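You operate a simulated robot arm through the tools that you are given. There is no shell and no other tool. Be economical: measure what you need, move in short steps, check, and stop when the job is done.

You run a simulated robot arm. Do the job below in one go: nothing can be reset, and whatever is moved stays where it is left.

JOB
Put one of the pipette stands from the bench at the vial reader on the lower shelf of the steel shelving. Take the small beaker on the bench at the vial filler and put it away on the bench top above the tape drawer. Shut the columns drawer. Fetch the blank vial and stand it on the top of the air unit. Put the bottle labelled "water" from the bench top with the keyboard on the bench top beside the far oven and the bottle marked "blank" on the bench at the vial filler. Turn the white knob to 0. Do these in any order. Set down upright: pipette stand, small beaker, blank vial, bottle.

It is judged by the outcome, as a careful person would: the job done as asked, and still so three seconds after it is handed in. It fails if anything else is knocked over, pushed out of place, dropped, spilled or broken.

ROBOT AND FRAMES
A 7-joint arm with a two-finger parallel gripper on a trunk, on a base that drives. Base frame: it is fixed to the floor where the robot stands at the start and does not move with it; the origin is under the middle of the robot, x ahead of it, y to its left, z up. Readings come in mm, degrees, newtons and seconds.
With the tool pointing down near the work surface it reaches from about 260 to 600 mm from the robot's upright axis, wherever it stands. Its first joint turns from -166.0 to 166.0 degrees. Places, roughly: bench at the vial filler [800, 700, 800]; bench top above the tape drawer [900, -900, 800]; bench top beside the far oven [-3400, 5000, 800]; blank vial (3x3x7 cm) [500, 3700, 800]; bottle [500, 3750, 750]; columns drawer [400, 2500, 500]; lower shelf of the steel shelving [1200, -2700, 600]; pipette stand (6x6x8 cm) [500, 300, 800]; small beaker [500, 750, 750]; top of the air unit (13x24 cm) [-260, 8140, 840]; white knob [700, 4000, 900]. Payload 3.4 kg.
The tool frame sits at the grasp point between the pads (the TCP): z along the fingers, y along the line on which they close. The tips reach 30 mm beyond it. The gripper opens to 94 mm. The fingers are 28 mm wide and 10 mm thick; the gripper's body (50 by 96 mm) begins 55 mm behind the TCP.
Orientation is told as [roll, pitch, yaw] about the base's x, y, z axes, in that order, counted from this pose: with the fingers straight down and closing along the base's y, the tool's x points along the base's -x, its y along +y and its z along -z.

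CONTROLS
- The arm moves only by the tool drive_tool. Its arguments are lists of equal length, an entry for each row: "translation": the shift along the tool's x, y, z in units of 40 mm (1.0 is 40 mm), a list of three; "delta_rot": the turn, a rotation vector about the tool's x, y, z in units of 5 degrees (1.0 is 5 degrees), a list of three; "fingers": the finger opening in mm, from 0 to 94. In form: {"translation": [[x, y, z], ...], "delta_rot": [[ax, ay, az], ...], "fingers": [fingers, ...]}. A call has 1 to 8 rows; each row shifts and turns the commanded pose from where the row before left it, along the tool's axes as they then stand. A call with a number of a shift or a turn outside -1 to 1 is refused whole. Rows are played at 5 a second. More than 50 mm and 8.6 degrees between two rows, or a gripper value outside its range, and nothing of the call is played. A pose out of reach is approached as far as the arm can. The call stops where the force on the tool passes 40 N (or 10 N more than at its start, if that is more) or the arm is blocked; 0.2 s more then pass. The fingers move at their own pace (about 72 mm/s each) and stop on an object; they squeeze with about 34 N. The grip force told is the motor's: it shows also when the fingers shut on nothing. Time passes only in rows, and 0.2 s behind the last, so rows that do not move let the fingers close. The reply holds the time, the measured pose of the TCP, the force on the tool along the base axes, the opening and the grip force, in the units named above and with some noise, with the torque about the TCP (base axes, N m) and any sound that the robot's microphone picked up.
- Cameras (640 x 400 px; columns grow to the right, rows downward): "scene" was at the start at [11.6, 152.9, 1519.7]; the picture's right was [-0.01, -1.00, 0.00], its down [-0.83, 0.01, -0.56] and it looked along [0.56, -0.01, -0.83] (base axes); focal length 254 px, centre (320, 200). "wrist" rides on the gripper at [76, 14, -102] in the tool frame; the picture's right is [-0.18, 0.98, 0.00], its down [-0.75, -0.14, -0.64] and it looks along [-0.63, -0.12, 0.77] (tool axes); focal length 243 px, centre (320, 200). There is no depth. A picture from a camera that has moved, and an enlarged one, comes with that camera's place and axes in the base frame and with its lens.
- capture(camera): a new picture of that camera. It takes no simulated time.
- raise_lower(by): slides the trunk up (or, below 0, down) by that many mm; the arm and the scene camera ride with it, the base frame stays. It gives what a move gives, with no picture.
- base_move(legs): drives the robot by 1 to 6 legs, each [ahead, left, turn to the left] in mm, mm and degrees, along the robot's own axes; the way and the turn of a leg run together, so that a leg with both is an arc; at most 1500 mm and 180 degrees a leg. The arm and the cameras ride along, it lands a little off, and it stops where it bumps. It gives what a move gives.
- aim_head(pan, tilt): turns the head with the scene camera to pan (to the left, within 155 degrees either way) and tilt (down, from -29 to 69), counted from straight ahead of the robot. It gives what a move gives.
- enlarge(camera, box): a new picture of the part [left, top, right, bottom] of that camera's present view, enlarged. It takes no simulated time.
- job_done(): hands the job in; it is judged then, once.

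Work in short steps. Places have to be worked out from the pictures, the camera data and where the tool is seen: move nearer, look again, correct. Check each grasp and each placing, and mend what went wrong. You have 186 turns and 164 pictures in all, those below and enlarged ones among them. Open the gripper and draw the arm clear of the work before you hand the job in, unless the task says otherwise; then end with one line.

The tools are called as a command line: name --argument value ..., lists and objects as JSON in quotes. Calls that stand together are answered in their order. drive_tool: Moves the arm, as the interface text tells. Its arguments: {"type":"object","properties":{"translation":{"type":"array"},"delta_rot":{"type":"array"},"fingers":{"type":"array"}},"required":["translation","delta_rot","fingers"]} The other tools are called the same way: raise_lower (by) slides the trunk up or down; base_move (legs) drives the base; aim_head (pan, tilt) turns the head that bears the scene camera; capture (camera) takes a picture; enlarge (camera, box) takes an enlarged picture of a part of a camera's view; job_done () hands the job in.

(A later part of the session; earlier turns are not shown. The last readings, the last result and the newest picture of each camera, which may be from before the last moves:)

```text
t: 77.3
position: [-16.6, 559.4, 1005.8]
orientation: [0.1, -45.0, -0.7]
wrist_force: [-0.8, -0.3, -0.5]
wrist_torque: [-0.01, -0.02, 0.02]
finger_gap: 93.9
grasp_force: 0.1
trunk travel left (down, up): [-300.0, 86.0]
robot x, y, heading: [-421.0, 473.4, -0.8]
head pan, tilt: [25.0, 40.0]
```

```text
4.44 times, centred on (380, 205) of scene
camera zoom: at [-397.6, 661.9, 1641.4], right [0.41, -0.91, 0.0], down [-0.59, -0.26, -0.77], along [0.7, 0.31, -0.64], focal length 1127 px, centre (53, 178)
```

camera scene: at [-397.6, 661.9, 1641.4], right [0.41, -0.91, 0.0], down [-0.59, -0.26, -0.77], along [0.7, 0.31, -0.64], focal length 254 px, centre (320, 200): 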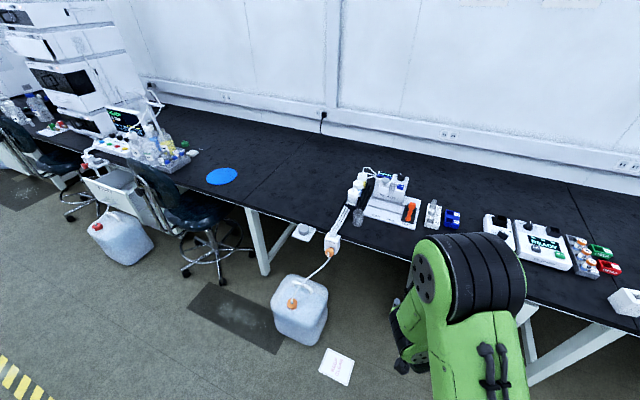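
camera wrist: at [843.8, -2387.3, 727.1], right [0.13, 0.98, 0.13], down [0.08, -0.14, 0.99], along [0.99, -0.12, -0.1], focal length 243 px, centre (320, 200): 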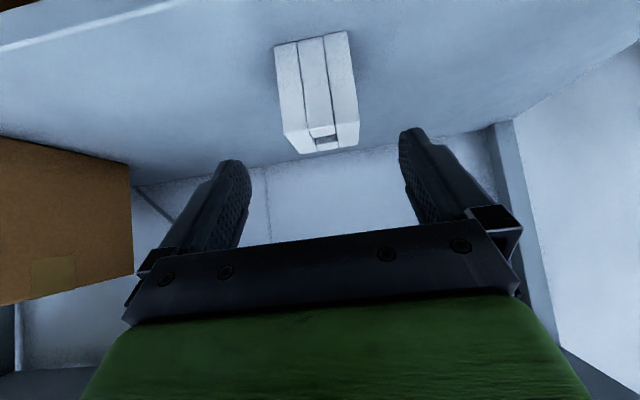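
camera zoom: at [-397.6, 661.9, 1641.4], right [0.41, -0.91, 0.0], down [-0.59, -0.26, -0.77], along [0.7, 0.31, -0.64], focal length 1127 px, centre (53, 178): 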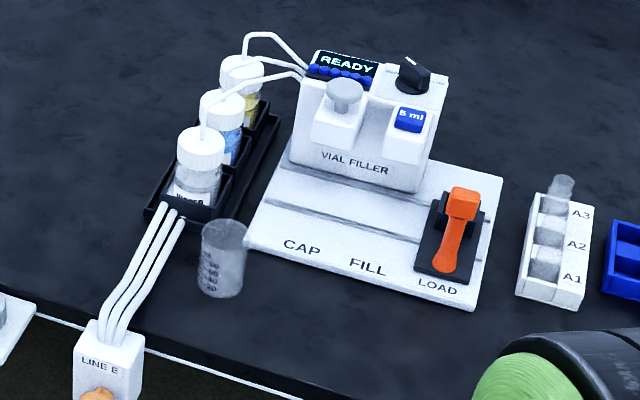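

The sheet is a "KEEP CLEAR" floor sign, so I'll park with the base beside it at about (80, 440) and reach diagonally. I drive in, then yaw the tool 45° left.

base_move --legs '[[500, -33, 0.8]]'

drive_tool --translation '[[0, 0, 0], [0, 0, 0], [0, 0, 0], [0, 0, 0], [0, 0, 0], [0, 0, 0], [0, 0, 0], [0, 0, 0]]' --delta_rot '[[-0.7, 0, -0.7], [-0.7, 0, -0.7], [-0.7, 0, -0.7], [-0.7, 0, -0.7], [-0.7, 0, -0.7], [-0.7, 0, -0.7], [-0.7, 0, -0.7], [-0.7, 0, -0.7]]' --fingers '[94, 94, 94, 94, 94, 94, 94, 94]'

```text
t: 80.2
position: [473.1, 527.4, 1005.6]
orientation: [0.0, -44.8, -0.1]
wrist_force: [-0.3, 0.1, -0.5]
wrist_torque: [-0.03, 0.02, -0.01]
finger_gap: 94.1
grasp_force: 0.1
trunk travel left (down, up): [-300.0, 86.0]
robot x, y, heading: [75.9, 435.9, -0.2]
head pan, tilt: [25.0, 40.0]
```

```text
t: 82.0
position: [472.1, 526.3, 1006.1]
orientation: [0.0, -44.9, 39.6]
wrist_force: [-0.4, -0.2, 0.9]
wrist_torque: [0.01, -0.01, -0.02]
finger_gap: 93.9
grasp_force: 0.1
trunk travel left (down, up): [-300.0, 86.0]
robot x, y, heading: [71.6, 439.3, 0.0]
head pan, tilt: [25.0, 40.0]
```

Yaw is 39.6°. I shift the TCP toward the pre-grasp point (435, 805, 906).

drive_tool --translation '[[-0.124, 0.853, 0.629], [-0.124, 0.853, 0.629], [-0.124, 0.853, 0.629], [-0.124, 0.853, 0.629], [-0.124, 0.853, 0.629], [-0.124, 0.853, 0.629], [-0.124, 0.853, 0.629], [0, 0, 0]]' --delta_rot '[[0, 0, 0], [0, 0, 0], [0, 0, 0], [0, 0, 0], [0, 0, 0], [0, 0, 0], [0, 0, 0], [0, 0, 0]]' --fingers '[94, 94, 94, 94, 94, 94, 94, 94]'

capture --camera "wrist"

capture --camera "scene"

```text
t: 83.8
position: [435.0, 806.5, 905.8]
orientation: [0.1, -45.0, 39.5]
wrist_force: [-0.8, 0.4, -0.2]
wrist_torque: [0.0, 0.0, -0.01]
finger_gap: 94.1
grasp_force: 0.1
trunk travel left (down, up): [-300.0, 86.0]
robot x, y, heading: [71.2, 435.8, 0.1]
head pan, tilt: [25.0, 40.0]
```

```text
123 pictures are left
camera wrist: at [328.0, 736.7, 925.6], right [-0.52, 0.84, 0.13], down [0.15, -0.06, 0.99], along [0.84, 0.54, -0.1], focal length 243 px, centre (320, 200)
```

wrist: 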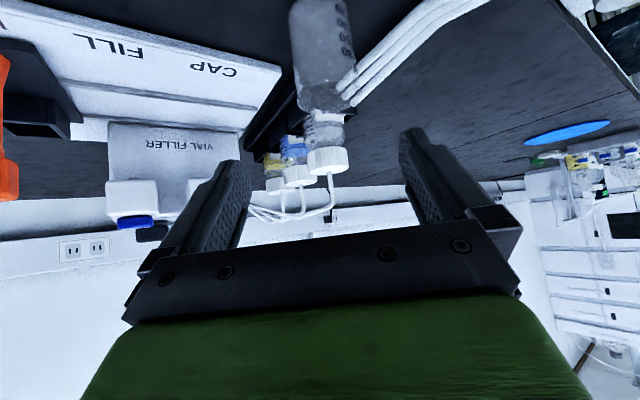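

```text
122 pictures are left
camera scene: at [91.4, 623.8, 1641.5], right [0.42, -0.91, 0.0], down [-0.58, -0.27, -0.77], along [0.69, 0.32, -0.64], focal length 254 px, centre (320, 200)
```

scene: 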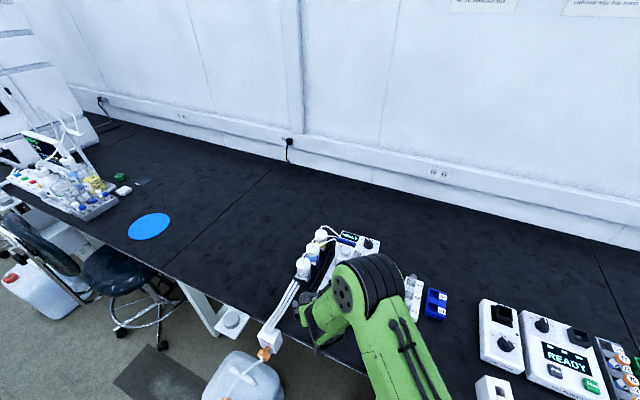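

The beaker is in view, with the tubes to its left. I enlarge the wrist view to fix its axis.

enlarge --camera "wrist" --box '[240, 0, 440, 140]'

enlarge --camera "scene" --box '[240, 210, 400, 350]'

```text
2.86 times, centred on (340, 70) of wrist
camera zoom: at [328.0, 736.7, 925.6], right [-0.52, 0.84, 0.13], down [0.15, -0.06, 0.99], along [0.84, 0.54, -0.1], focal length 693 px, centre (263, 571)
```

zoom: 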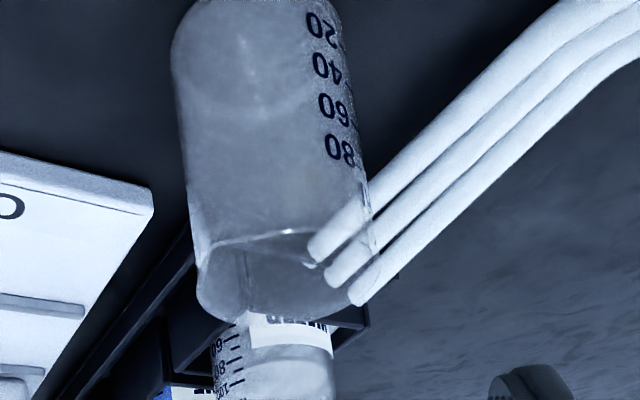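

```text
2.86 times, centred on (320, 280) of scene
camera zoom: at [91.4, 623.8, 1641.5], right [0.42, -0.91, 0.0], down [-0.58, -0.27, -0.77], along [0.69, 0.32, -0.64], focal length 724 px, centre (320, -29)
```

zoom: 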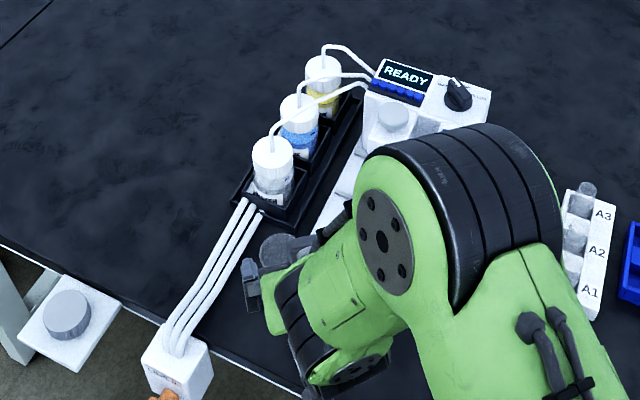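

The beaker is ≈50 mm across, ≈75 high, centred at ≈(475, 850). I align first (fingers 78), then advance part way along the tool axis.

drive_tool --translation '[[0.5, 0.09, 0], [0.5, 0.09, 0], [0, 0, 0.7], [0, 0, 0.7], [0, 0, 0]]' --delta_rot '[[0, 0, 0], [0, 0, 0], [0, 0, 0], [0, 0, 0], [0, 0, 0]]' --fingers '[78, 78, 78, 78, 78]'

capture --camera "wrist"

```text
t: 85.0
position: [440.7, 819.2, 838.0]
orientation: [-0.1, -44.9, 39.5]
wrist_force: [-0.5, -0.3, 0.2]
wrist_torque: [0.01, 0.01, 0.05]
finger_gap: 78.0
grasp_force: 0.0
trunk travel left (down, up): [-300.0, 86.0]
robot x, y, heading: [73.5, 434.9, -0.1]
head pan, tilt: [25.0, 40.0]
```

```text
119 pictures are left
camera wrist: at [333.8, 749.8, 856.8], right [-0.53, 0.84, 0.13], down [0.15, -0.06, 0.99], along [0.84, 0.54, -0.1], focal length 243 px, centre (320, 200)
```

wrist: 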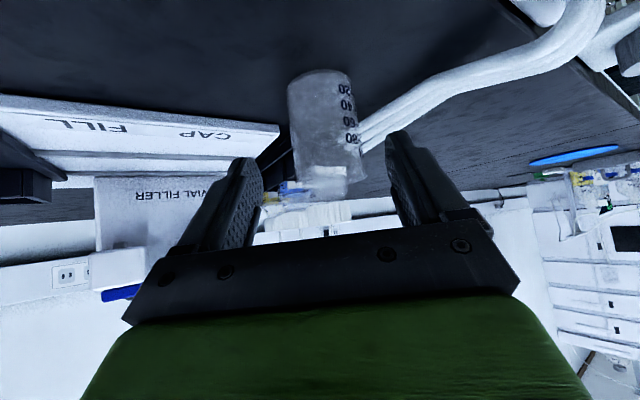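

The beaker axis is confirmed at about (475, 852). I advance the remaining ~67 mm and close.

drive_tool --translation '[[0, 0.1, 0.6], [0, 0, 0.6], [0, 0, 0.47], [0, 0, 0]]' --delta_rot '[[0, 0, 0], [0, 0, 0], [0, 0, 0], [0, 0, 0]]' --fingers '[78, 78, 78, 78]'

capture --camera "wrist"

```text
t: 86.0
position: [473.1, 851.8, 790.6]
orientation: [0.0, -45.0, 39.6]
wrist_force: [0.3, 0.5, -0.6]
wrist_torque: [0.02, 0.05, 0.03]
finger_gap: 78.1
grasp_force: 0.1
trunk travel left (down, up): [-300.0, 86.0]
robot x, y, heading: [75.0, 435.1, -0.0]
head pan, tilt: [25.0, 40.0]
```

```text
118 pictures are left
camera wrist: at [365.9, 783.5, 809.3], right [-0.53, 0.84, 0.13], down [0.15, -0.06, 0.99], along [0.84, 0.54, -0.1], focal length 243 px, centre (320, 200)
```

wrist: 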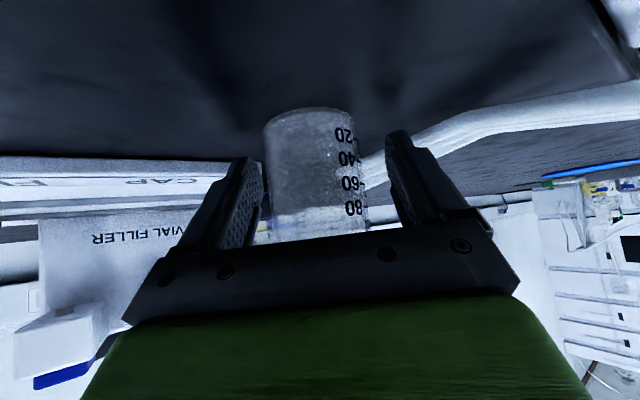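

It is centred. I close, and lift by the trunk.

drive_tool --translation '[[0, 0, 0], [0, 0, 0], [0, 0, 0], [0, 0, 0]]' --delta_rot '[[0, 0, 0], [0, 0, 0], [0, 0, 0], [0, 0, 0]]' --fingers '[64, 54, 44, 40]'

raise_lower --by 80

capture --camera "wrist"

```text
t: 87.0
position: [473.1, 853.0, 791.0]
orientation: [0.0, -44.9, 39.5]
wrist_force: [0.5, 0.3, 0.3]
wrist_torque: [-0.01, 0.0, 0.01]
finger_gap: 53.9
grasp_force: 33.9
trunk travel left (down, up): [-300.0, 86.0]
robot x, y, heading: [71.5, 433.3, 0.1]
head pan, tilt: [25.0, 40.0]
```

```text
t: 88.1
position: [472.6, 852.9, 870.8]
orientation: [0.1, -44.8, 39.6]
wrist_force: [0.0, -0.5, -0.6]
wrist_torque: [0.01, 0.0, 0.01]
finger_gap: 54.0
grasp_force: 34.0
trunk travel left (down, up): [-380.0, 6.0]
robot x, y, heading: [72.9, 435.4, -0.0]
head pan, tilt: [25.0, 40.0]
```

```text
117 pictures are left
camera wrist: at [366.0, 783.5, 890.3], right [-0.53, 0.84, 0.13], down [0.15, -0.06, 0.99], along [0.84, 0.54, -0.1], focal length 243 px, centre (320, 200)
```

wrist: 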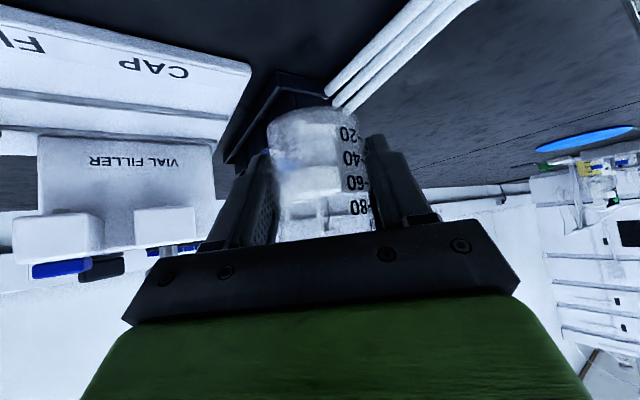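

The beaker is held. I back away from the bench and drive right along the aisle to the tape-drawer bench.

base_move --legs '[[-430, 0, 0], [0, -1000, 0], [0, -990, 0]]'

aim_head --pan 15 --tilt 45

capture --camera "scene"

capture --camera "wrist"

```text
t: 100.4
position: [35.5, -1152.7, 870.8]
orientation: [0.0, -45.1, 39.4]
wrist_force: [0.5, 0.3, -0.4]
wrist_torque: [-0.01, 0.02, 0.03]
finger_gap: 54.0
grasp_force: 34.0
trunk travel left (down, up): [-380.0, 6.0]
robot x, y, heading: [-366.6, -1571.9, -0.0]
head pan, tilt: [25.0, 40.0]
```

```text
t: 101.1
position: [35.2, -1152.4, 869.9]
orientation: [0.0, -44.9, 39.5]
wrist_force: [-0.4, 0.3, -0.1]
wrist_torque: [-0.01, 0.0, -0.02]
finger_gap: 54.1
grasp_force: 34.6
trunk travel left (down, up): [-380.0, 6.0]
robot x, y, heading: [-365.8, -1571.1, -0.0]
head pan, tilt: [15.0, 45.0]
```

```text
116 pictures are left
camera scene: at [-345.1, -1395.2, 1714.3], right [0.26, -0.97, 0.0], down [-0.68, -0.18, -0.71], along [0.68, 0.18, -0.71], focal length 254 px, centre (320, 200)
```

scene: 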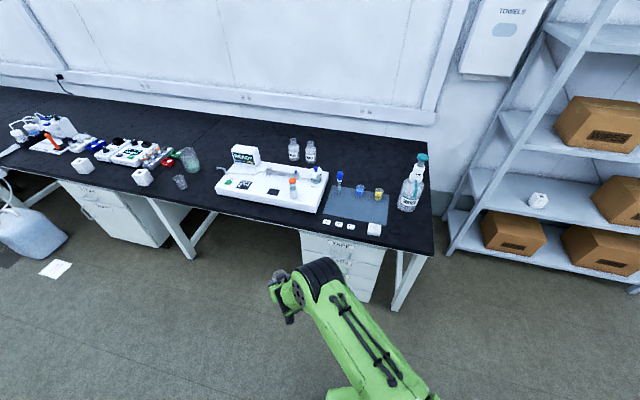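

```text
115 pictures are left
camera wrist: at [-71.8, -1221.9, 889.6], right [-0.53, 0.84, 0.13], down [0.15, -0.06, 0.99], along [0.84, 0.54, -0.1], focal length 243 px, centre (320, 200)
```

wrist: 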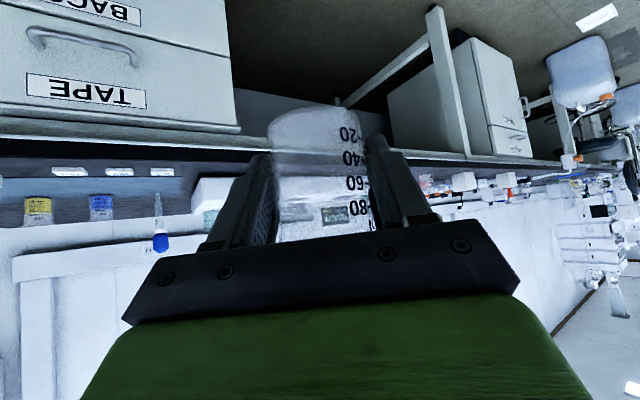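

I enlarge the intended spot for a more exact measurement.

enlarge --camera "scene" --box '[210, 160, 450, 310]'

```text
2.67 times, centred on (330, 235) of scene
camera zoom: at [-345.1, -1395.2, 1714.3], right [0.26, -0.97, 0.0], down [-0.68, -0.18, -0.71], along [0.68, 0.18, -0.71], focal length 676 px, centre (293, 107)
```

zoom: 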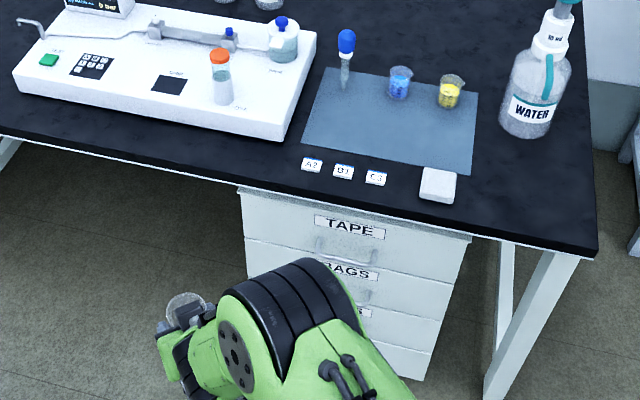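

Target beaker position is (426, -1155): the strip spans x≈380–485 there, clear of the chips at y≈-1223. I drive ahead 390 and look.

base_move --legs '[[390, -3, 0]]'

capture --camera "wrist"

capture --camera "scene"

```text
t: 103.6
position: [425.4, -1150.3, 870.5]
orientation: [0.1, -44.9, 40.1]
wrist_force: [0.1, 0.8, -0.3]
wrist_torque: [0.01, -0.01, -0.01]
finger_gap: 54.0
grasp_force: 34.2
trunk travel left (down, up): [-380.0, 6.0]
robot x, y, heading: [32.4, -1572.9, 0.5]
head pan, tilt: [15.0, 45.0]
```

```text
113 pictures are left
camera wrist: at [320.1, -1220.7, 889.4], right [-0.53, 0.84, 0.13], down [0.15, -0.06, 0.99], along [0.83, 0.55, -0.1], focal length 243 px, centre (320, 200)
```

wrist: 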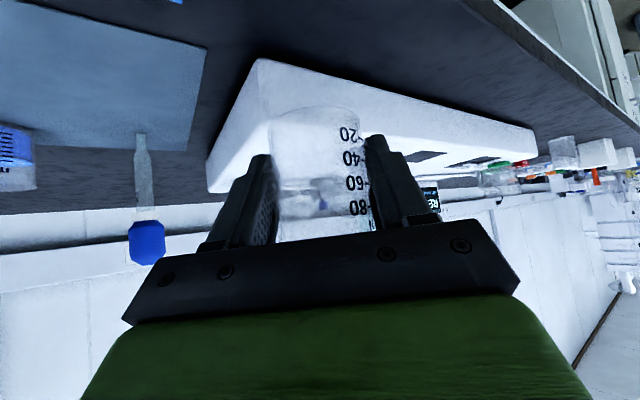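

```text
112 pictures are left
camera scene: at [49.1, -1396.9, 1714.3], right [0.27, -0.96, 0.0], down [-0.68, -0.19, -0.71], along [0.68, 0.19, -0.71], focal length 254 px, centre (320, 200)
```

scene: 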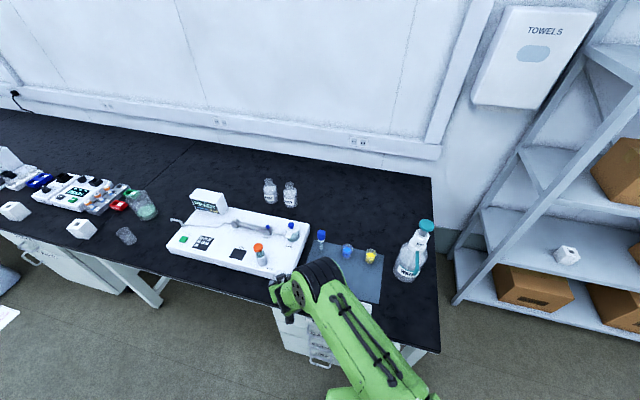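

It is well placed: the device corner is at (498, -1144). I lower by the trunk, then touch down with small arm steps.

raise_lower --by -72

drive_tool --translation '[[0.035, 0, 0.035], [0.035, 0, 0.035], [0.035, 0, 0.035], [0.035, 0, 0.035], [0, 0, 0]]' --delta_rot '[[0, 0, 0], [0, 0, 0], [0, 0, 0], [0, 0, 0], [0, 0, 0]]' --fingers '[40, 40, 40, 40, 40]'

capture --camera "wrist"

```text
t: 104.7
position: [426.7, -1150.4, 798.3]
orientation: [-0.1, -45.0, 40.0]
wrist_force: [-0.4, -0.2, 0.0]
wrist_torque: [-0.01, 0.03, -0.03]
finger_gap: 53.9
grasp_force: 33.8
trunk travel left (down, up): [-308.0, 78.0]
robot x, y, heading: [32.7, -1574.5, 0.8]
head pan, tilt: [15.0, 45.0]
```

```text
t: 105.9
position: [426.1, -1149.5, 791.1]
orientation: [0.0, -44.9, 40.2]
wrist_force: [0.3, -0.1, -0.4]
wrist_torque: [-0.03, 0.0, -0.03]
finger_gap: 53.9
grasp_force: 33.8
trunk travel left (down, up): [-308.0, 78.0]
robot x, y, heading: [29.4, -1571.3, 0.3]
head pan, tilt: [15.0, 45.0]
```

```text
111 pictures are left
camera wrist: at [320.1, -1220.5, 809.8], right [-0.53, 0.84, 0.13], down [0.15, -0.06, 0.99], along [0.83, 0.55, -0.1], focal length 243 px, centre (320, 200)
```

wrist: 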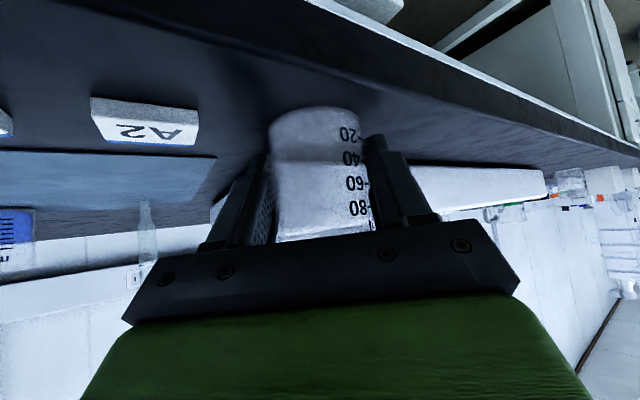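

I'm at grasp height and there is no contact force yet, so I go down another millimetre or two.

drive_tool --translation '[[0.018, 0, 0.018], [0.018, 0, 0.018], [0, 0, 0]]' --delta_rot '[[0, 0, 0], [0, 0, 0], [0, 0, 0]]' --fingers '[40, 40, 40]'

```text
t: 106.7
position: [425.8, -1149.4, 790.5]
orientation: [0.0, -45.2, 40.1]
wrist_force: [1.2, -0.5, 10.0]
wrist_torque: [-0.23, -0.2, 0.02]
finger_gap: 53.8
grasp_force: 34.0
trunk travel left (down, up): [-308.0, 78.0]
robot x, y, heading: [30.0, -1571.4, 0.5]
head pan, tilt: [15.0, 45.0]
```

Contact felt. I relieve slightly, open to 74, and withdraw along the tool axis.

drive_tool --translation '[[-0.01, 0, -0.01], [0, 0, 0], [0, 0, 0], [0, 0, 0], [0, 0, -0.5], [0, 0, -0.8], [0, 0, -0.9], [0, 0, -0.9]]' --delta_rot '[[0, 0, 0], [0, 0, 0], [0, 0, 0], [0, 0, 0], [0, 0, 0], [0, 0, 0], [0, 0, 0], [0, 0, 0]]' --fingers '[45, 60, 74, 74, 74, 74, 74, 74]'

capture --camera "wrist"

```text
t: 108.5
position: [360.5, -1205.2, 879.8]
orientation: [0.0, -45.0, 40.0]
wrist_force: [-0.7, 0.7, -0.1]
wrist_torque: [0.0, -0.01, 0.0]
finger_gap: 74.2
grasp_force: 0.1
trunk travel left (down, up): [-308.0, 78.0]
robot x, y, heading: [29.2, -1570.1, 0.5]
head pan, tilt: [15.0, 45.0]
```

```text
110 pictures are left
camera wrist: at [254.5, -1275.3, 899.1], right [-0.53, 0.84, 0.13], down [0.15, -0.06, 0.99], along [0.83, 0.55, -0.1], focal length 243 px, centre (320, 200)
```

wrist: 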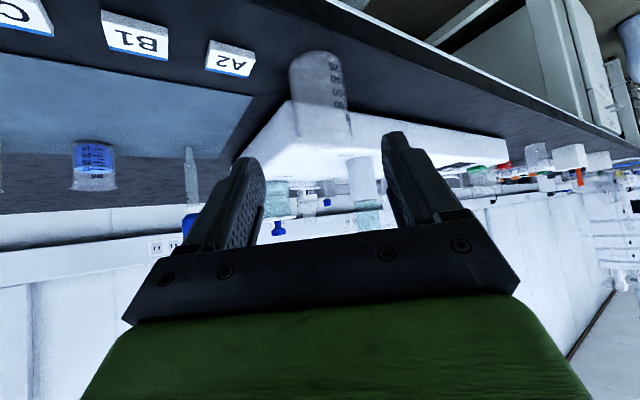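

The beaker stands upright above the tape drawer. I back off and travel left down the aisle toward the columns drawer, then look.

base_move --legs '[[-500, 0, -0.5], [0, 1500, 0], [0, 1500, 0], [0, 600, 0]]'

aim_head --pan 15 --tilt 40

capture --camera "scene"

```text
t: 128.4
position: [-251.5, 2387.6, 879.5]
orientation: [0.0, -44.9, 42.1]
wrist_force: [0.5, -0.6, -0.3]
wrist_torque: [0.02, 0.0, 0.01]
finger_gap: 73.8
grasp_force: 0.1
trunk travel left (down, up): [-308.0, 78.0]
robot x, y, heading: [-569.3, 2006.0, 2.3]
head pan, tilt: [15.0, 45.0]
```

```text
t: 129.1
position: [-250.8, 2386.4, 880.2]
orientation: [0.0, -45.0, 41.9]
wrist_force: [0.3, 0.1, -0.6]
wrist_torque: [0.02, 0.01, 0.02]
finger_gap: 74.0
grasp_force: 0.0
trunk travel left (down, up): [-308.0, 78.0]
robot x, y, heading: [-570.0, 2007.3, 2.4]
head pan, tilt: [15.0, 40.0]
```

```text
109 pictures are left
camera scene: at [-554.2, 2184.5, 1649.5], right [0.3, -0.95, 0.0], down [-0.61, -0.19, -0.77], along [0.73, 0.23, -0.64], focal length 254 px, centre (320, 200)
```

scene: 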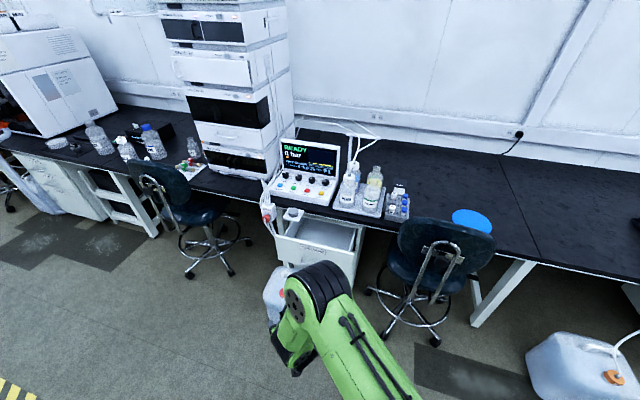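

The open drawer is in view between two chairs, with a waste can by it. I enlarge it.

enlarge --camera "scene" --box '[220, 140, 460, 340]'

```text
2.00 times, centred on (340, 240) of scene
camera zoom: at [-554.2, 2184.5, 1649.5], right [0.3, -0.95, 0.0], down [-0.61, -0.19, -0.77], along [0.73, 0.23, -0.64], focal length 507 px, centre (280, 120)
```

zoom: 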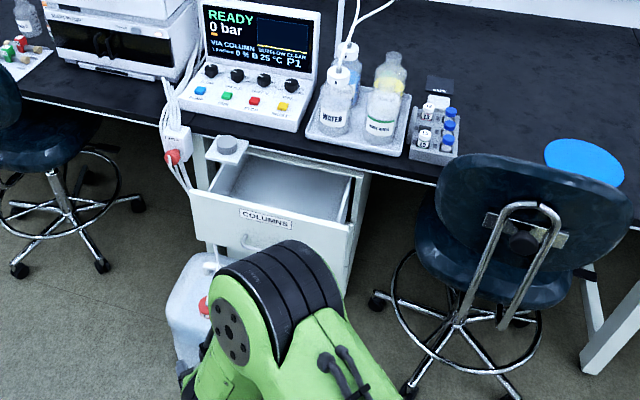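

Drawer front panel: about x≈260, y 2250–2700, label at z≈586. I un-yaw the tool, bring it near the robot's front, close the fingers, and reposition the base (keeping clear of chair and can).

drive_tool --translation '[[0, -0.6, 0], [0, -0.6, 0], [0, -0.6, 0], [0, -0.6, 0], [0, -0.6, 0], [0, -0.6, 0], [0, -0.6, 0], [0, -0.6, 0]]' --delta_rot '[[0.7, 0, 0.7], [0.7, 0, 0.7], [0.7, 0, 0.7], [0.7, 0, 0.7], [0.7, 0, 0.7], [0.7, 0, 0.7], [0.7, 0, 0.7], [0.7, 0, 0.7]]' --fingers '[50, 20, 0, 0, 0, 0, 0, 0]'

base_move --legs '[[150, 235, -2.3]]'

aim_head --pan 20 --tilt 50

capture --camera "scene"

capture --camera "wrist"

```text
t: 130.9
position: [-173.7, 2213.4, 878.7]
orientation: [0.0, -45.0, 2.3]
wrist_force: [0.2, 0.3, 1.3]
wrist_torque: [-0.01, 0.0, -0.03]
finger_gap: 0.3
grasp_force: 32.8
trunk travel left (down, up): [-308.0, 78.0]
robot x, y, heading: [-570.4, 2006.4, 2.1]
head pan, tilt: [15.0, 40.0]
```

```text
t: 132.8
position: [-21.2, 2439.1, 878.7]
orientation: [-0.1, -44.9, 0.0]
wrist_force: [0.7, 0.1, 0.2]
wrist_torque: [-0.01, 0.01, 0.0]
finger_gap: 0.1
grasp_force: 33.1
trunk travel left (down, up): [-308.0, 78.0]
robot x, y, heading: [-428.8, 2252.1, 0.0]
head pan, tilt: [15.0, 40.0]
```

```text
t: 133.6
position: [-20.0, 2436.5, 879.0]
orientation: [-0.1, -45.1, -0.2]
wrist_force: [-0.1, 0.0, 0.1]
wrist_torque: [-0.01, 0.03, 0.02]
finger_gap: 0.0
grasp_force: 32.4
trunk travel left (down, up): [-308.0, 78.0]
robot x, y, heading: [-428.7, 2251.5, -0.3]
head pan, tilt: [20.0, 50.0]
```

```text
107 pictures are left
camera scene: at [-412.6, 2430.5, 1635.4], right [0.34, -0.94, 0.0], down [-0.72, -0.26, -0.64], along [0.61, 0.22, -0.77], focal length 254 px, centre (320, 200)
```

scene: 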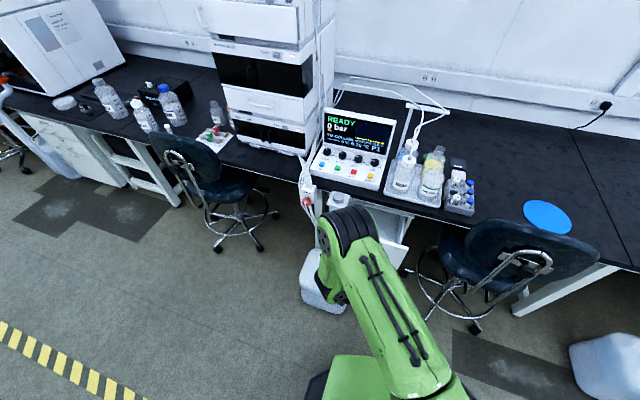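

```text
106 pictures are left
camera wrist: at [-147.2, 2453.0, 898.1], right [0.13, 0.98, 0.13], down [0.08, -0.14, 0.99], along [0.99, -0.12, -0.1], focal length 243 px, centre (320, 200)
```

wrist: 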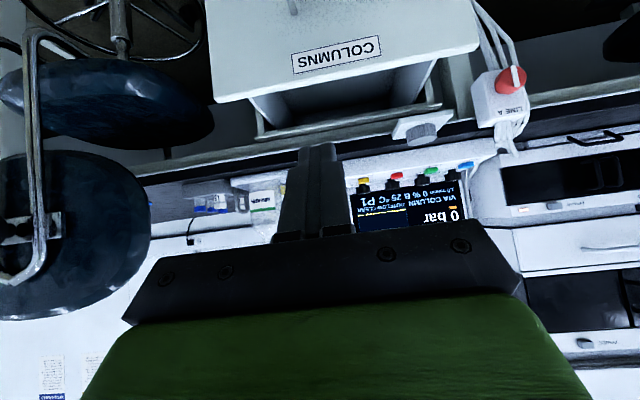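

The panel front is at x≈255, top z≈645, label at (255, 2465, 610). I lower the trunk to TCP z≈620, extend the arm 90 mm, and then push with the closed fingertips.

raise_lower --by -258

drive_tool --translation '[[-0.53, 0, 0.53], [-0.53, 0, 0.53], [-0.53, 0, 0.53], [0, 0, 0]]' --delta_rot '[[0, 0, 0], [0, 0, 0], [0, 0, 0], [0, 0, 0]]' --fingers '[0, 0, 0, 0]'

base_move --legs '[[130, 0, 0]]'

capture --camera "wrist"

capture --camera "scene"

```text
t: 136.2
position: [-21.1, 2439.0, 620.3]
orientation: [-0.1, -44.9, -0.3]
wrist_force: [0.2, -0.8, 0.1]
wrist_torque: [-0.03, -0.04, 0.01]
finger_gap: 0.0
grasp_force: 33.6
trunk travel left (down, up): [-50.0, 336.0]
robot x, y, heading: [-420.2, 2247.4, -0.4]
head pan, tilt: [20.0, 50.0]
```

```text
t: 137.2
position: [67.2, 2437.7, 618.3]
orientation: [-0.1, -45.0, -0.1]
wrist_force: [0.0, 0.2, 0.1]
wrist_torque: [-0.02, 0.01, 0.03]
finger_gap: 0.1
grasp_force: 32.5
trunk travel left (down, up): [-50.0, 336.0]
robot x, y, heading: [-422.6, 2253.6, -0.4]
head pan, tilt: [20.0, 50.0]
```

```text
t: 138.5
position: [196.5, 2436.0, 618.3]
orientation: [0.0, -44.9, -0.2]
wrist_force: [0.3, 0.0, 0.4]
wrist_torque: [0.01, -0.01, 0.0]
finger_gap: 0.0
grasp_force: 33.0
trunk travel left (down, up): [-50.0, 336.0]
robot x, y, heading: [-295.5, 2251.6, -0.3]
head pan, tilt: [20.0, 50.0]
```

```text
105 pictures are left
camera wrist: at [69.1, 2451.7, 637.8], right [0.13, 0.98, 0.13], down [0.08, -0.14, 0.99], along [0.99, -0.12, -0.1], focal length 243 px, centre (320, 200)
```

wrist: 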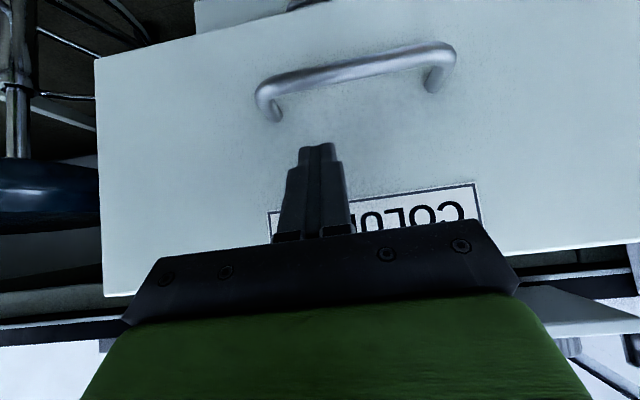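

```text
104 pictures are left
camera scene: at [-283.1, 2430.3, 1376.8], right [0.34, -0.94, 0.0], down [-0.72, -0.26, -0.64], along [0.6, 0.22, -0.77], focal length 254 px, centre (320, 200)
```

scene: 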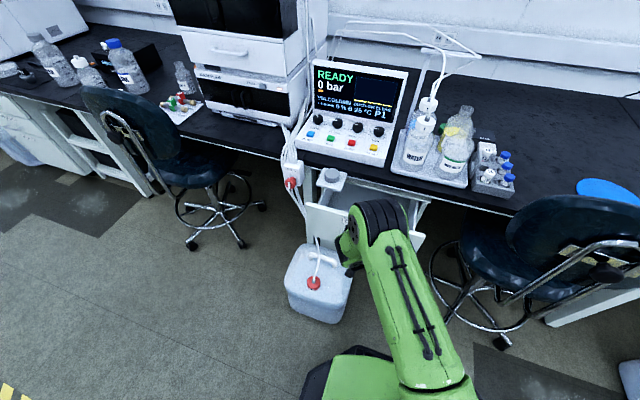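

The can's corner is at about (104, 2430), so I shift the base right 80 mm and the tool left 50 mm to keep the base clear, then push.

base_move --legs '[[0, -80, 0.3]]'

drive_tool --translation '[[0, 0.65, 0], [0, 0.6, 0], [0, 0, 0]]' --delta_rot '[[0, 0, 0], [0, 0, 0], [0, 0, 0]]' --fingers '[0, 0, 0]'

drive_tool --translation '[[-0.2, 0, 0.2], [-0.2, 0, 0.2], [-0.2, 0, 0.2], [-0.2, 0, 0.2], [0, 0, 0]]' --delta_rot '[[0, 0, 0], [0, 0, 0], [0, 0, 0], [0, 0, 0], [0, 0, 0]]' --fingers '[0, 0, 0, 0, 0]'

capture --camera "wrist"

```text
t: 139.5
position: [194.9, 2358.4, 619.6]
orientation: [0.0, -45.0, 0.0]
wrist_force: [-0.4, -0.3, 0.3]
wrist_torque: [-0.01, 0.01, 0.01]
finger_gap: 0.0
grasp_force: 33.4
trunk travel left (down, up): [-50.0, 336.0]
robot x, y, heading: [-297.9, 2170.7, 0.2]
head pan, tilt: [20.0, 50.0]
```

```text
t: 140.3
position: [194.7, 2408.9, 619.7]
orientation: [-0.1, -44.8, -0.1]
wrist_force: [0.2, -0.2, 0.1]
wrist_torque: [0.02, 0.02, 0.03]
finger_gap: 0.1
grasp_force: 33.5
trunk travel left (down, up): [-50.0, 336.0]
robot x, y, heading: [-298.2, 2171.0, 0.0]
head pan, tilt: [20.0, 50.0]
```

```text
t: 141.5
position: [241.9, 2409.3, 618.9]
orientation: [0.0, -45.0, 0.0]
wrist_force: [1.1, -0.3, 0.8]
wrist_torque: [0.02, -0.01, 0.01]
finger_gap: 0.0
grasp_force: 33.3
trunk travel left (down, up): [-50.0, 336.0]
robot x, y, heading: [-296.8, 2171.4, 0.2]
head pan, tilt: [20.0, 50.0]
```

```text
103 pictures are left
camera wrist: at [114.5, 2423.5, 638.9], right [0.13, 0.98, 0.13], down [0.08, -0.14, 0.99], along [0.99, -0.12, -0.1], focal length 243 px, centre (320, 200)
```

wrist: 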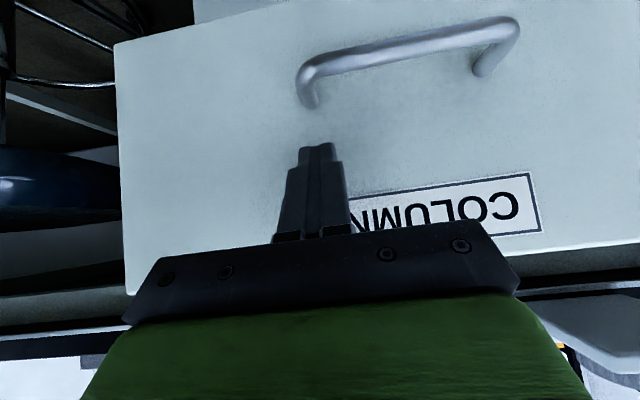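

No contact yet, and the arm is near its reach limit, so I use the base for short pushes.

base_move --legs '[[50, 0, 0]]'

capture --camera "wrist"

```text
t: 142.4
position: [289.7, 2409.6, 618.1]
orientation: [-0.2, -44.8, 0.0]
wrist_force: [0.5, 0.8, 0.0]
wrist_torque: [0.04, 0.03, 0.02]
finger_gap: 0.0
grasp_force: 33.2
trunk travel left (down, up): [-50.0, 336.0]
robot x, y, heading: [-247.8, 2173.9, -0.0]
head pan, tilt: [20.0, 50.0]
```

```text
102 pictures are left
camera wrist: at [163.9, 2423.6, 638.5], right [0.13, 0.98, 0.13], down [0.08, -0.14, 0.99], along [0.99, -0.12, -0.1], focal length 243 px, centre (320, 200)
```

wrist: 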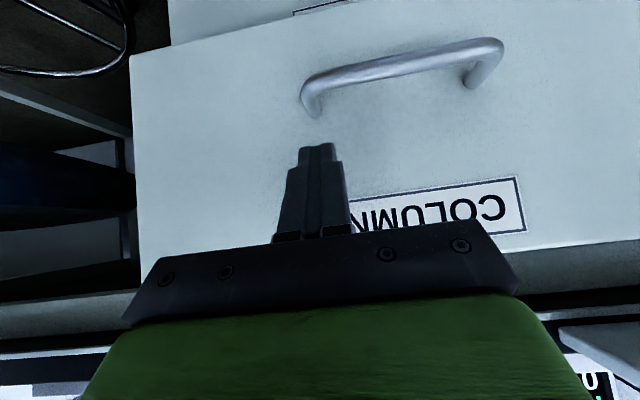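

The drawer moved back and is coasting. I push a further 50 mm.

base_move --legs '[[60, 0, 0]]'

capture --camera "wrist"

```text
t: 143.4
position: [351.8, 2409.1, 619.6]
orientation: [-0.1, -44.9, 0.0]
wrist_force: [-0.2, 0.2, 0.7]
wrist_torque: [0.03, 0.0, 0.0]
finger_gap: 0.0
grasp_force: 32.8
trunk travel left (down, up): [-50.0, 336.0]
robot x, y, heading: [-187.1, 2169.9, -0.2]
head pan, tilt: [20.0, 50.0]
```

```text
101 pictures are left
camera wrist: at [224.2, 2423.2, 638.5], right [0.13, 0.98, 0.13], down [0.08, -0.14, 0.99], along [0.99, -0.12, -0.1], focal length 243 px, centre (320, 200)
```

wrist: 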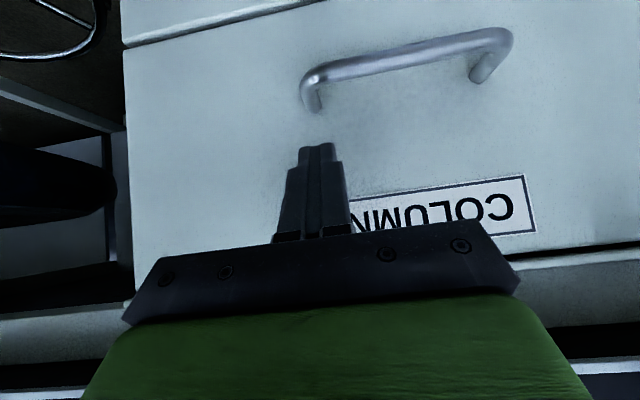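

The panel seems almost flush with the drawer below. I press gently with the arm until I feel resistance.

drive_tool --translation '[[-0.1, 0, 0.1], [-0.1, 0, 0.1], [-0.1, 0, 0.1], [-0.1, 0, 0.1], [-0.1, 0, 0.1], [0, 0, 0]]' --delta_rot '[[0, 0, 0], [0, 0, 0], [0, 0, 0], [0, 0, 0], [0, 0, 0], [0, 0, 0]]' --fingers '[0, 0, 0, 0, 0, 0]'

capture --camera "wrist"

```text
t: 144.2
position: [358.6, 2409.7, 616.6]
orientation: [-0.2, -44.2, 0.3]
wrist_force: [-3.4, 0.3, -0.3]
wrist_torque: [0.01, -0.17, -0.01]
finger_gap: 0.4
grasp_force: 33.5
trunk travel left (down, up): [-50.0, 336.0]
robot x, y, heading: [-187.1, 2172.5, 0.2]
head pan, tilt: [20.0, 50.0]
stopped in row 3: the force on the tool passed its limit at 46 N (the readings are from after the stop); the commanded pose is now the measured one
```

```text
100 pictures are left
camera wrist: at [232.3, 2424.0, 638.0], right [0.13, 0.98, 0.13], down [0.09, -0.14, 0.99], along [0.99, -0.12, -0.11], focal length 243 px, centre (320, 200)
```

wrist: 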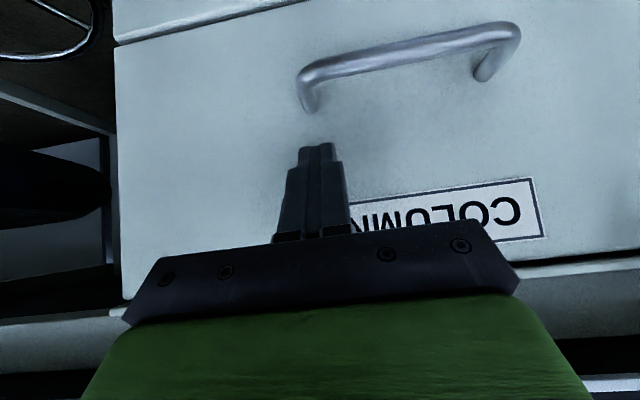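

It hit a hard stop, so the drawer is shut. I back off, raise, drive along and look at the drawer and the next bench.

base_move --legs '[[-350, 0, 0], [0, 1100, 0]]'

raise_lower --by 320

aim_head --pan -25 --tilt 40

capture --camera "scene"

aim_head --pan 20 --tilt 40

capture --camera "scene"

```text
t: 151.7
position: [9.0, 3500.8, 616.4]
orientation: [-0.3, -44.2, 0.5]
wrist_force: [-0.4, 0.4, 0.0]
wrist_torque: [-0.02, -0.06, 0.03]
finger_gap: 0.1
grasp_force: 33.2
trunk travel left (down, up): [-50.0, 336.0]
robot x, y, heading: [-536.4, 3258.3, 0.2]
head pan, tilt: [20.0, 50.0]
```

```text
t: 154.8
position: [10.5, 3499.8, 937.7]
orientation: [-0.3, -44.2, 0.5]
wrist_force: [-0.1, 1.1, 0.6]
wrist_torque: [-0.03, 0.02, 0.0]
finger_gap: 0.2
grasp_force: 33.0
trunk travel left (down, up): [-370.0, 16.0]
robot x, y, heading: [-537.1, 3257.8, 0.1]
head pan, tilt: [20.0, 50.0]
```

```text
t: 155.9
position: [10.3, 3500.4, 936.7]
orientation: [-0.3, -44.2, 0.6]
wrist_force: [0.5, 0.4, -0.5]
wrist_torque: [-0.02, 0.02, 0.0]
finger_gap: 0.0
grasp_force: 32.5
trunk travel left (down, up): [-370.0, 16.0]
robot x, y, heading: [-536.8, 3259.1, 0.4]
head pan, tilt: [-25.0, 40.0]
```

```text
99 pictures are left
camera scene: at [-522.4, 3376.1, 1712.0], right [-0.42, -0.91, 0.0], down [-0.58, 0.27, -0.77], along [0.7, -0.32, -0.64], focal length 254 px, centre (320, 200)
```

scene: 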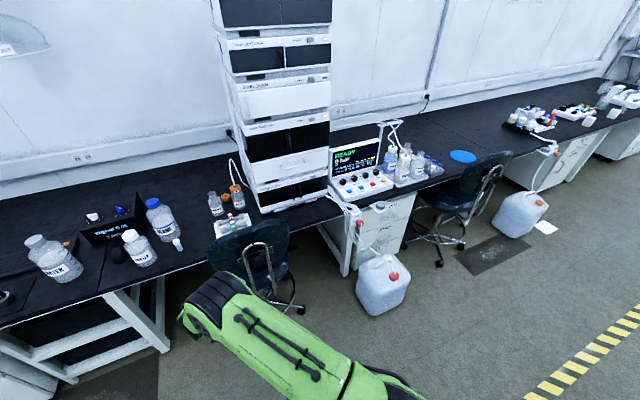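

```text
t: 157.1
position: [10.3, 3500.6, 937.7]
orientation: [-0.3, -44.2, 0.6]
wrist_force: [0.0, 0.1, -0.2]
wrist_torque: [0.01, 0.02, 0.01]
finger_gap: 0.0
grasp_force: 33.3
trunk travel left (down, up): [-370.0, 16.0]
robot x, y, heading: [-541.1, 3258.7, 0.3]
head pan, tilt: [20.0, 40.0]
```

```text
98 pictures are left
camera scene: at [-519.8, 3440.9, 1712.0], right [0.34, -0.94, 0.0], down [-0.6, -0.22, -0.77], along [0.72, 0.26, -0.64], focal length 254 px, centre (320, 200)
```

scene: 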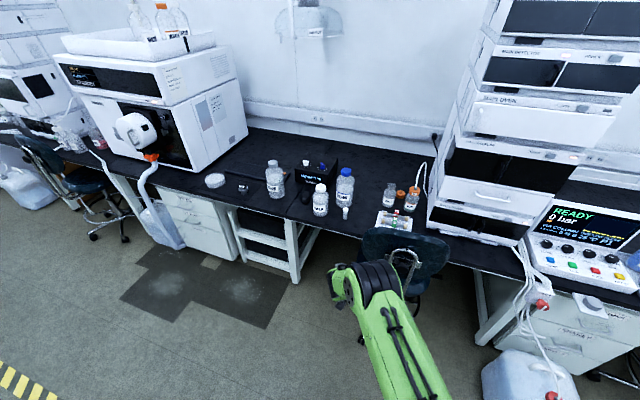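

enlarge --camera "scene" --box '[190, 140, 450, 290]'

enlarge --camera "scene" --box '[310, 150, 430, 230]'

```text
2.46 times, centred on (320, 215) of scene
camera zoom: at [-519.8, 3440.9, 1712.0], right [0.34, -0.94, 0.0], down [-0.6, -0.22, -0.77], along [0.72, 0.26, -0.64], focal length 624 px, centre (320, 163)
```

zoom: 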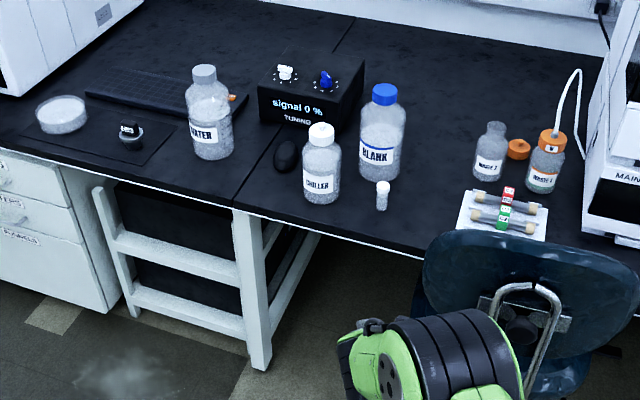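

```text
5.00 times, centred on (370, 190) of scene
camera zoom: at [-519.8, 3440.9, 1712.0], right [0.34, -0.94, 0.0], down [-0.6, -0.22, -0.77], along [0.72, 0.26, -0.64], focal length 1268 px, centre (70, 250)
```

zoom: 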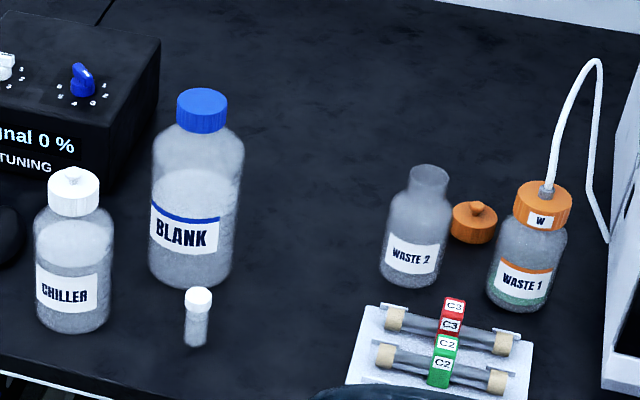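

Water, chiller and blank bottles, the small vial and the tuning box with a white and a blue knob are visible. I enlarge the knob and the vial.

enlarge --camera "scene" --box '[285, 150, 349, 190]'

enlarge --camera "scene" --box '[330, 200, 362, 230]'

```text
10.00 times, centred on (317, 170) of scene
camera zoom: at [-519.8, 3440.9, 1712.0], right [0.34, -0.94, 0.0], down [-0.6, -0.22, -0.77], along [0.72, 0.26, -0.64], focal length 2535 px, centre (350, 500)
```

zoom: 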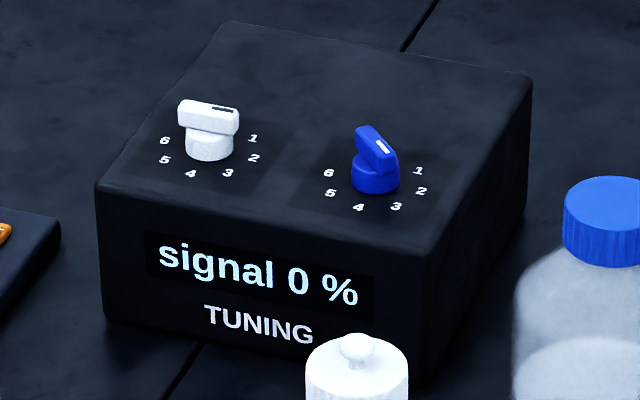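

```text
13.33 times, centred on (346, 215) of scene
camera zoom: at [-519.8, 3440.9, 1712.0], right [0.34, -0.94, 0.0], down [-0.6, -0.22, -0.77], along [0.72, 0.26, -0.64], focal length 3380 px, centre (-27, 0)
```

zoom: 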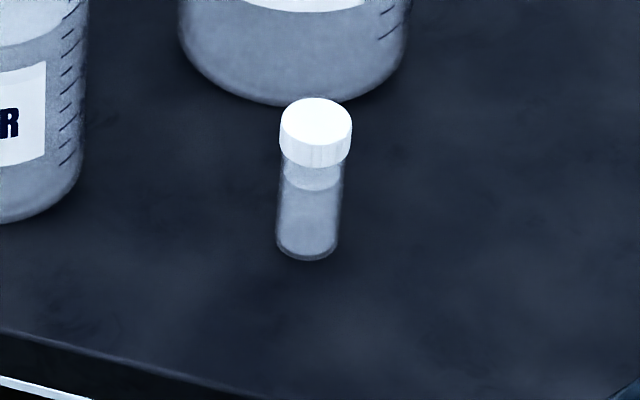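

The white knob points to 2 (toward -y) and 0 is at the back (+x); numbers step 45°, so it needs a 90° CCW turn seen from above. I first bring the tool vertical and retract it.

drive_tool --translation '[[0, -0.35, 0], [0, -0.35, 0], [0, -0.35, 0], [0, -0.35, 0], [0, -0.35, 0], [0, -0.35, 0], [0, -0.35, 0], [0, -0.35, 0]]' --delta_rot '[[0, 1, 0], [0, 1, 0], [0, 1, 0], [0, 1, 0], [0, 1, 0], [0, 1, 0], [0, 1, 0], [0, 1, 0]]' --fingers '[20, 40, 60, 80, 94, 94, 94, 94]'

drive_tool --translation '[[0.8, 0, -0.3], [0.8, 0, -0.3], [0.8, 0, -0.3], [0.8, 0, -0.3], [0.8, 0, -0.3], [0.8, 0, -0.3], [0.4, 0, 0], [0, 0, 0]]' --delta_rot '[[0, 0.85, 0], [0, 0, 0], [0, 0, 0], [0, 0, 0], [0, 0, 0], [0, 0, 0], [0, 0, 0], [0, 0, 0]]' --fingers '[94, 94, 94, 94, 94, 94, 94, 94]'

base_move --legs '[[250, 550, 0]]'

aim_head --pan 10 --tilt 50

capture --camera "scene"

```text
t: 158.9
position: [9.7, 3385.9, 938.5]
orientation: [-0.2, -4.1, 0.2]
wrist_force: [-0.4, -0.4, 0.7]
wrist_torque: [0.0, 0.01, 0.03]
finger_gap: 94.2
grasp_force: 0.0
trunk travel left (down, up): [-370.0, 16.0]
robot x, y, heading: [-538.8, 3259.1, 0.0]
head pan, tilt: [20.0, 40.0]
```

```text
t: 160.7
position: [-197.8, 3387.6, 1009.4]
orientation: [-0.2, 0.0, 0.3]
wrist_force: [0.2, -0.4, 0.0]
wrist_torque: [-0.02, 0.02, 0.01]
finger_gap: 93.8
grasp_force: 0.1
trunk travel left (down, up): [-370.0, 16.0]
robot x, y, heading: [-539.9, 3260.1, 0.1]
head pan, tilt: [20.0, 40.0]
```

```text
t: 164.1
position: [50.9, 3935.1, 1009.9]
orientation: [-0.3, 0.1, -0.3]
wrist_force: [0.7, 0.2, -0.5]
wrist_torque: [0.01, 0.0, -0.02]
finger_gap: 94.0
grasp_force: 0.0
trunk travel left (down, up): [-370.0, 16.0]
robot x, y, heading: [-290.0, 3814.9, -0.6]
head pan, tilt: [20.0, 40.0]
```

```text
t: 164.8
position: [51.8, 3935.3, 1009.4]
orientation: [-0.2, 0.0, -0.3]
wrist_force: [-0.8, 1.1, 0.0]
wrist_torque: [0.01, 0.01, 0.04]
finger_gap: 93.9
grasp_force: 0.0
trunk travel left (down, up): [-370.0, 16.0]
robot x, y, heading: [-295.3, 3814.1, -0.3]
head pan, tilt: [10.0, 50.0]
```

```text
93 pictures are left
camera scene: at [-274.8, 3976.4, 1697.9], right [0.17, -0.99, 0.0], down [-0.75, -0.13, -0.64], along [0.63, 0.11, -0.77], focal length 254 px, centre (320, 200)
```

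scene: 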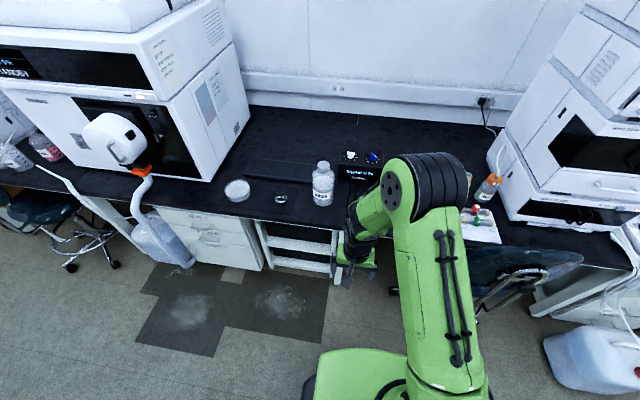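

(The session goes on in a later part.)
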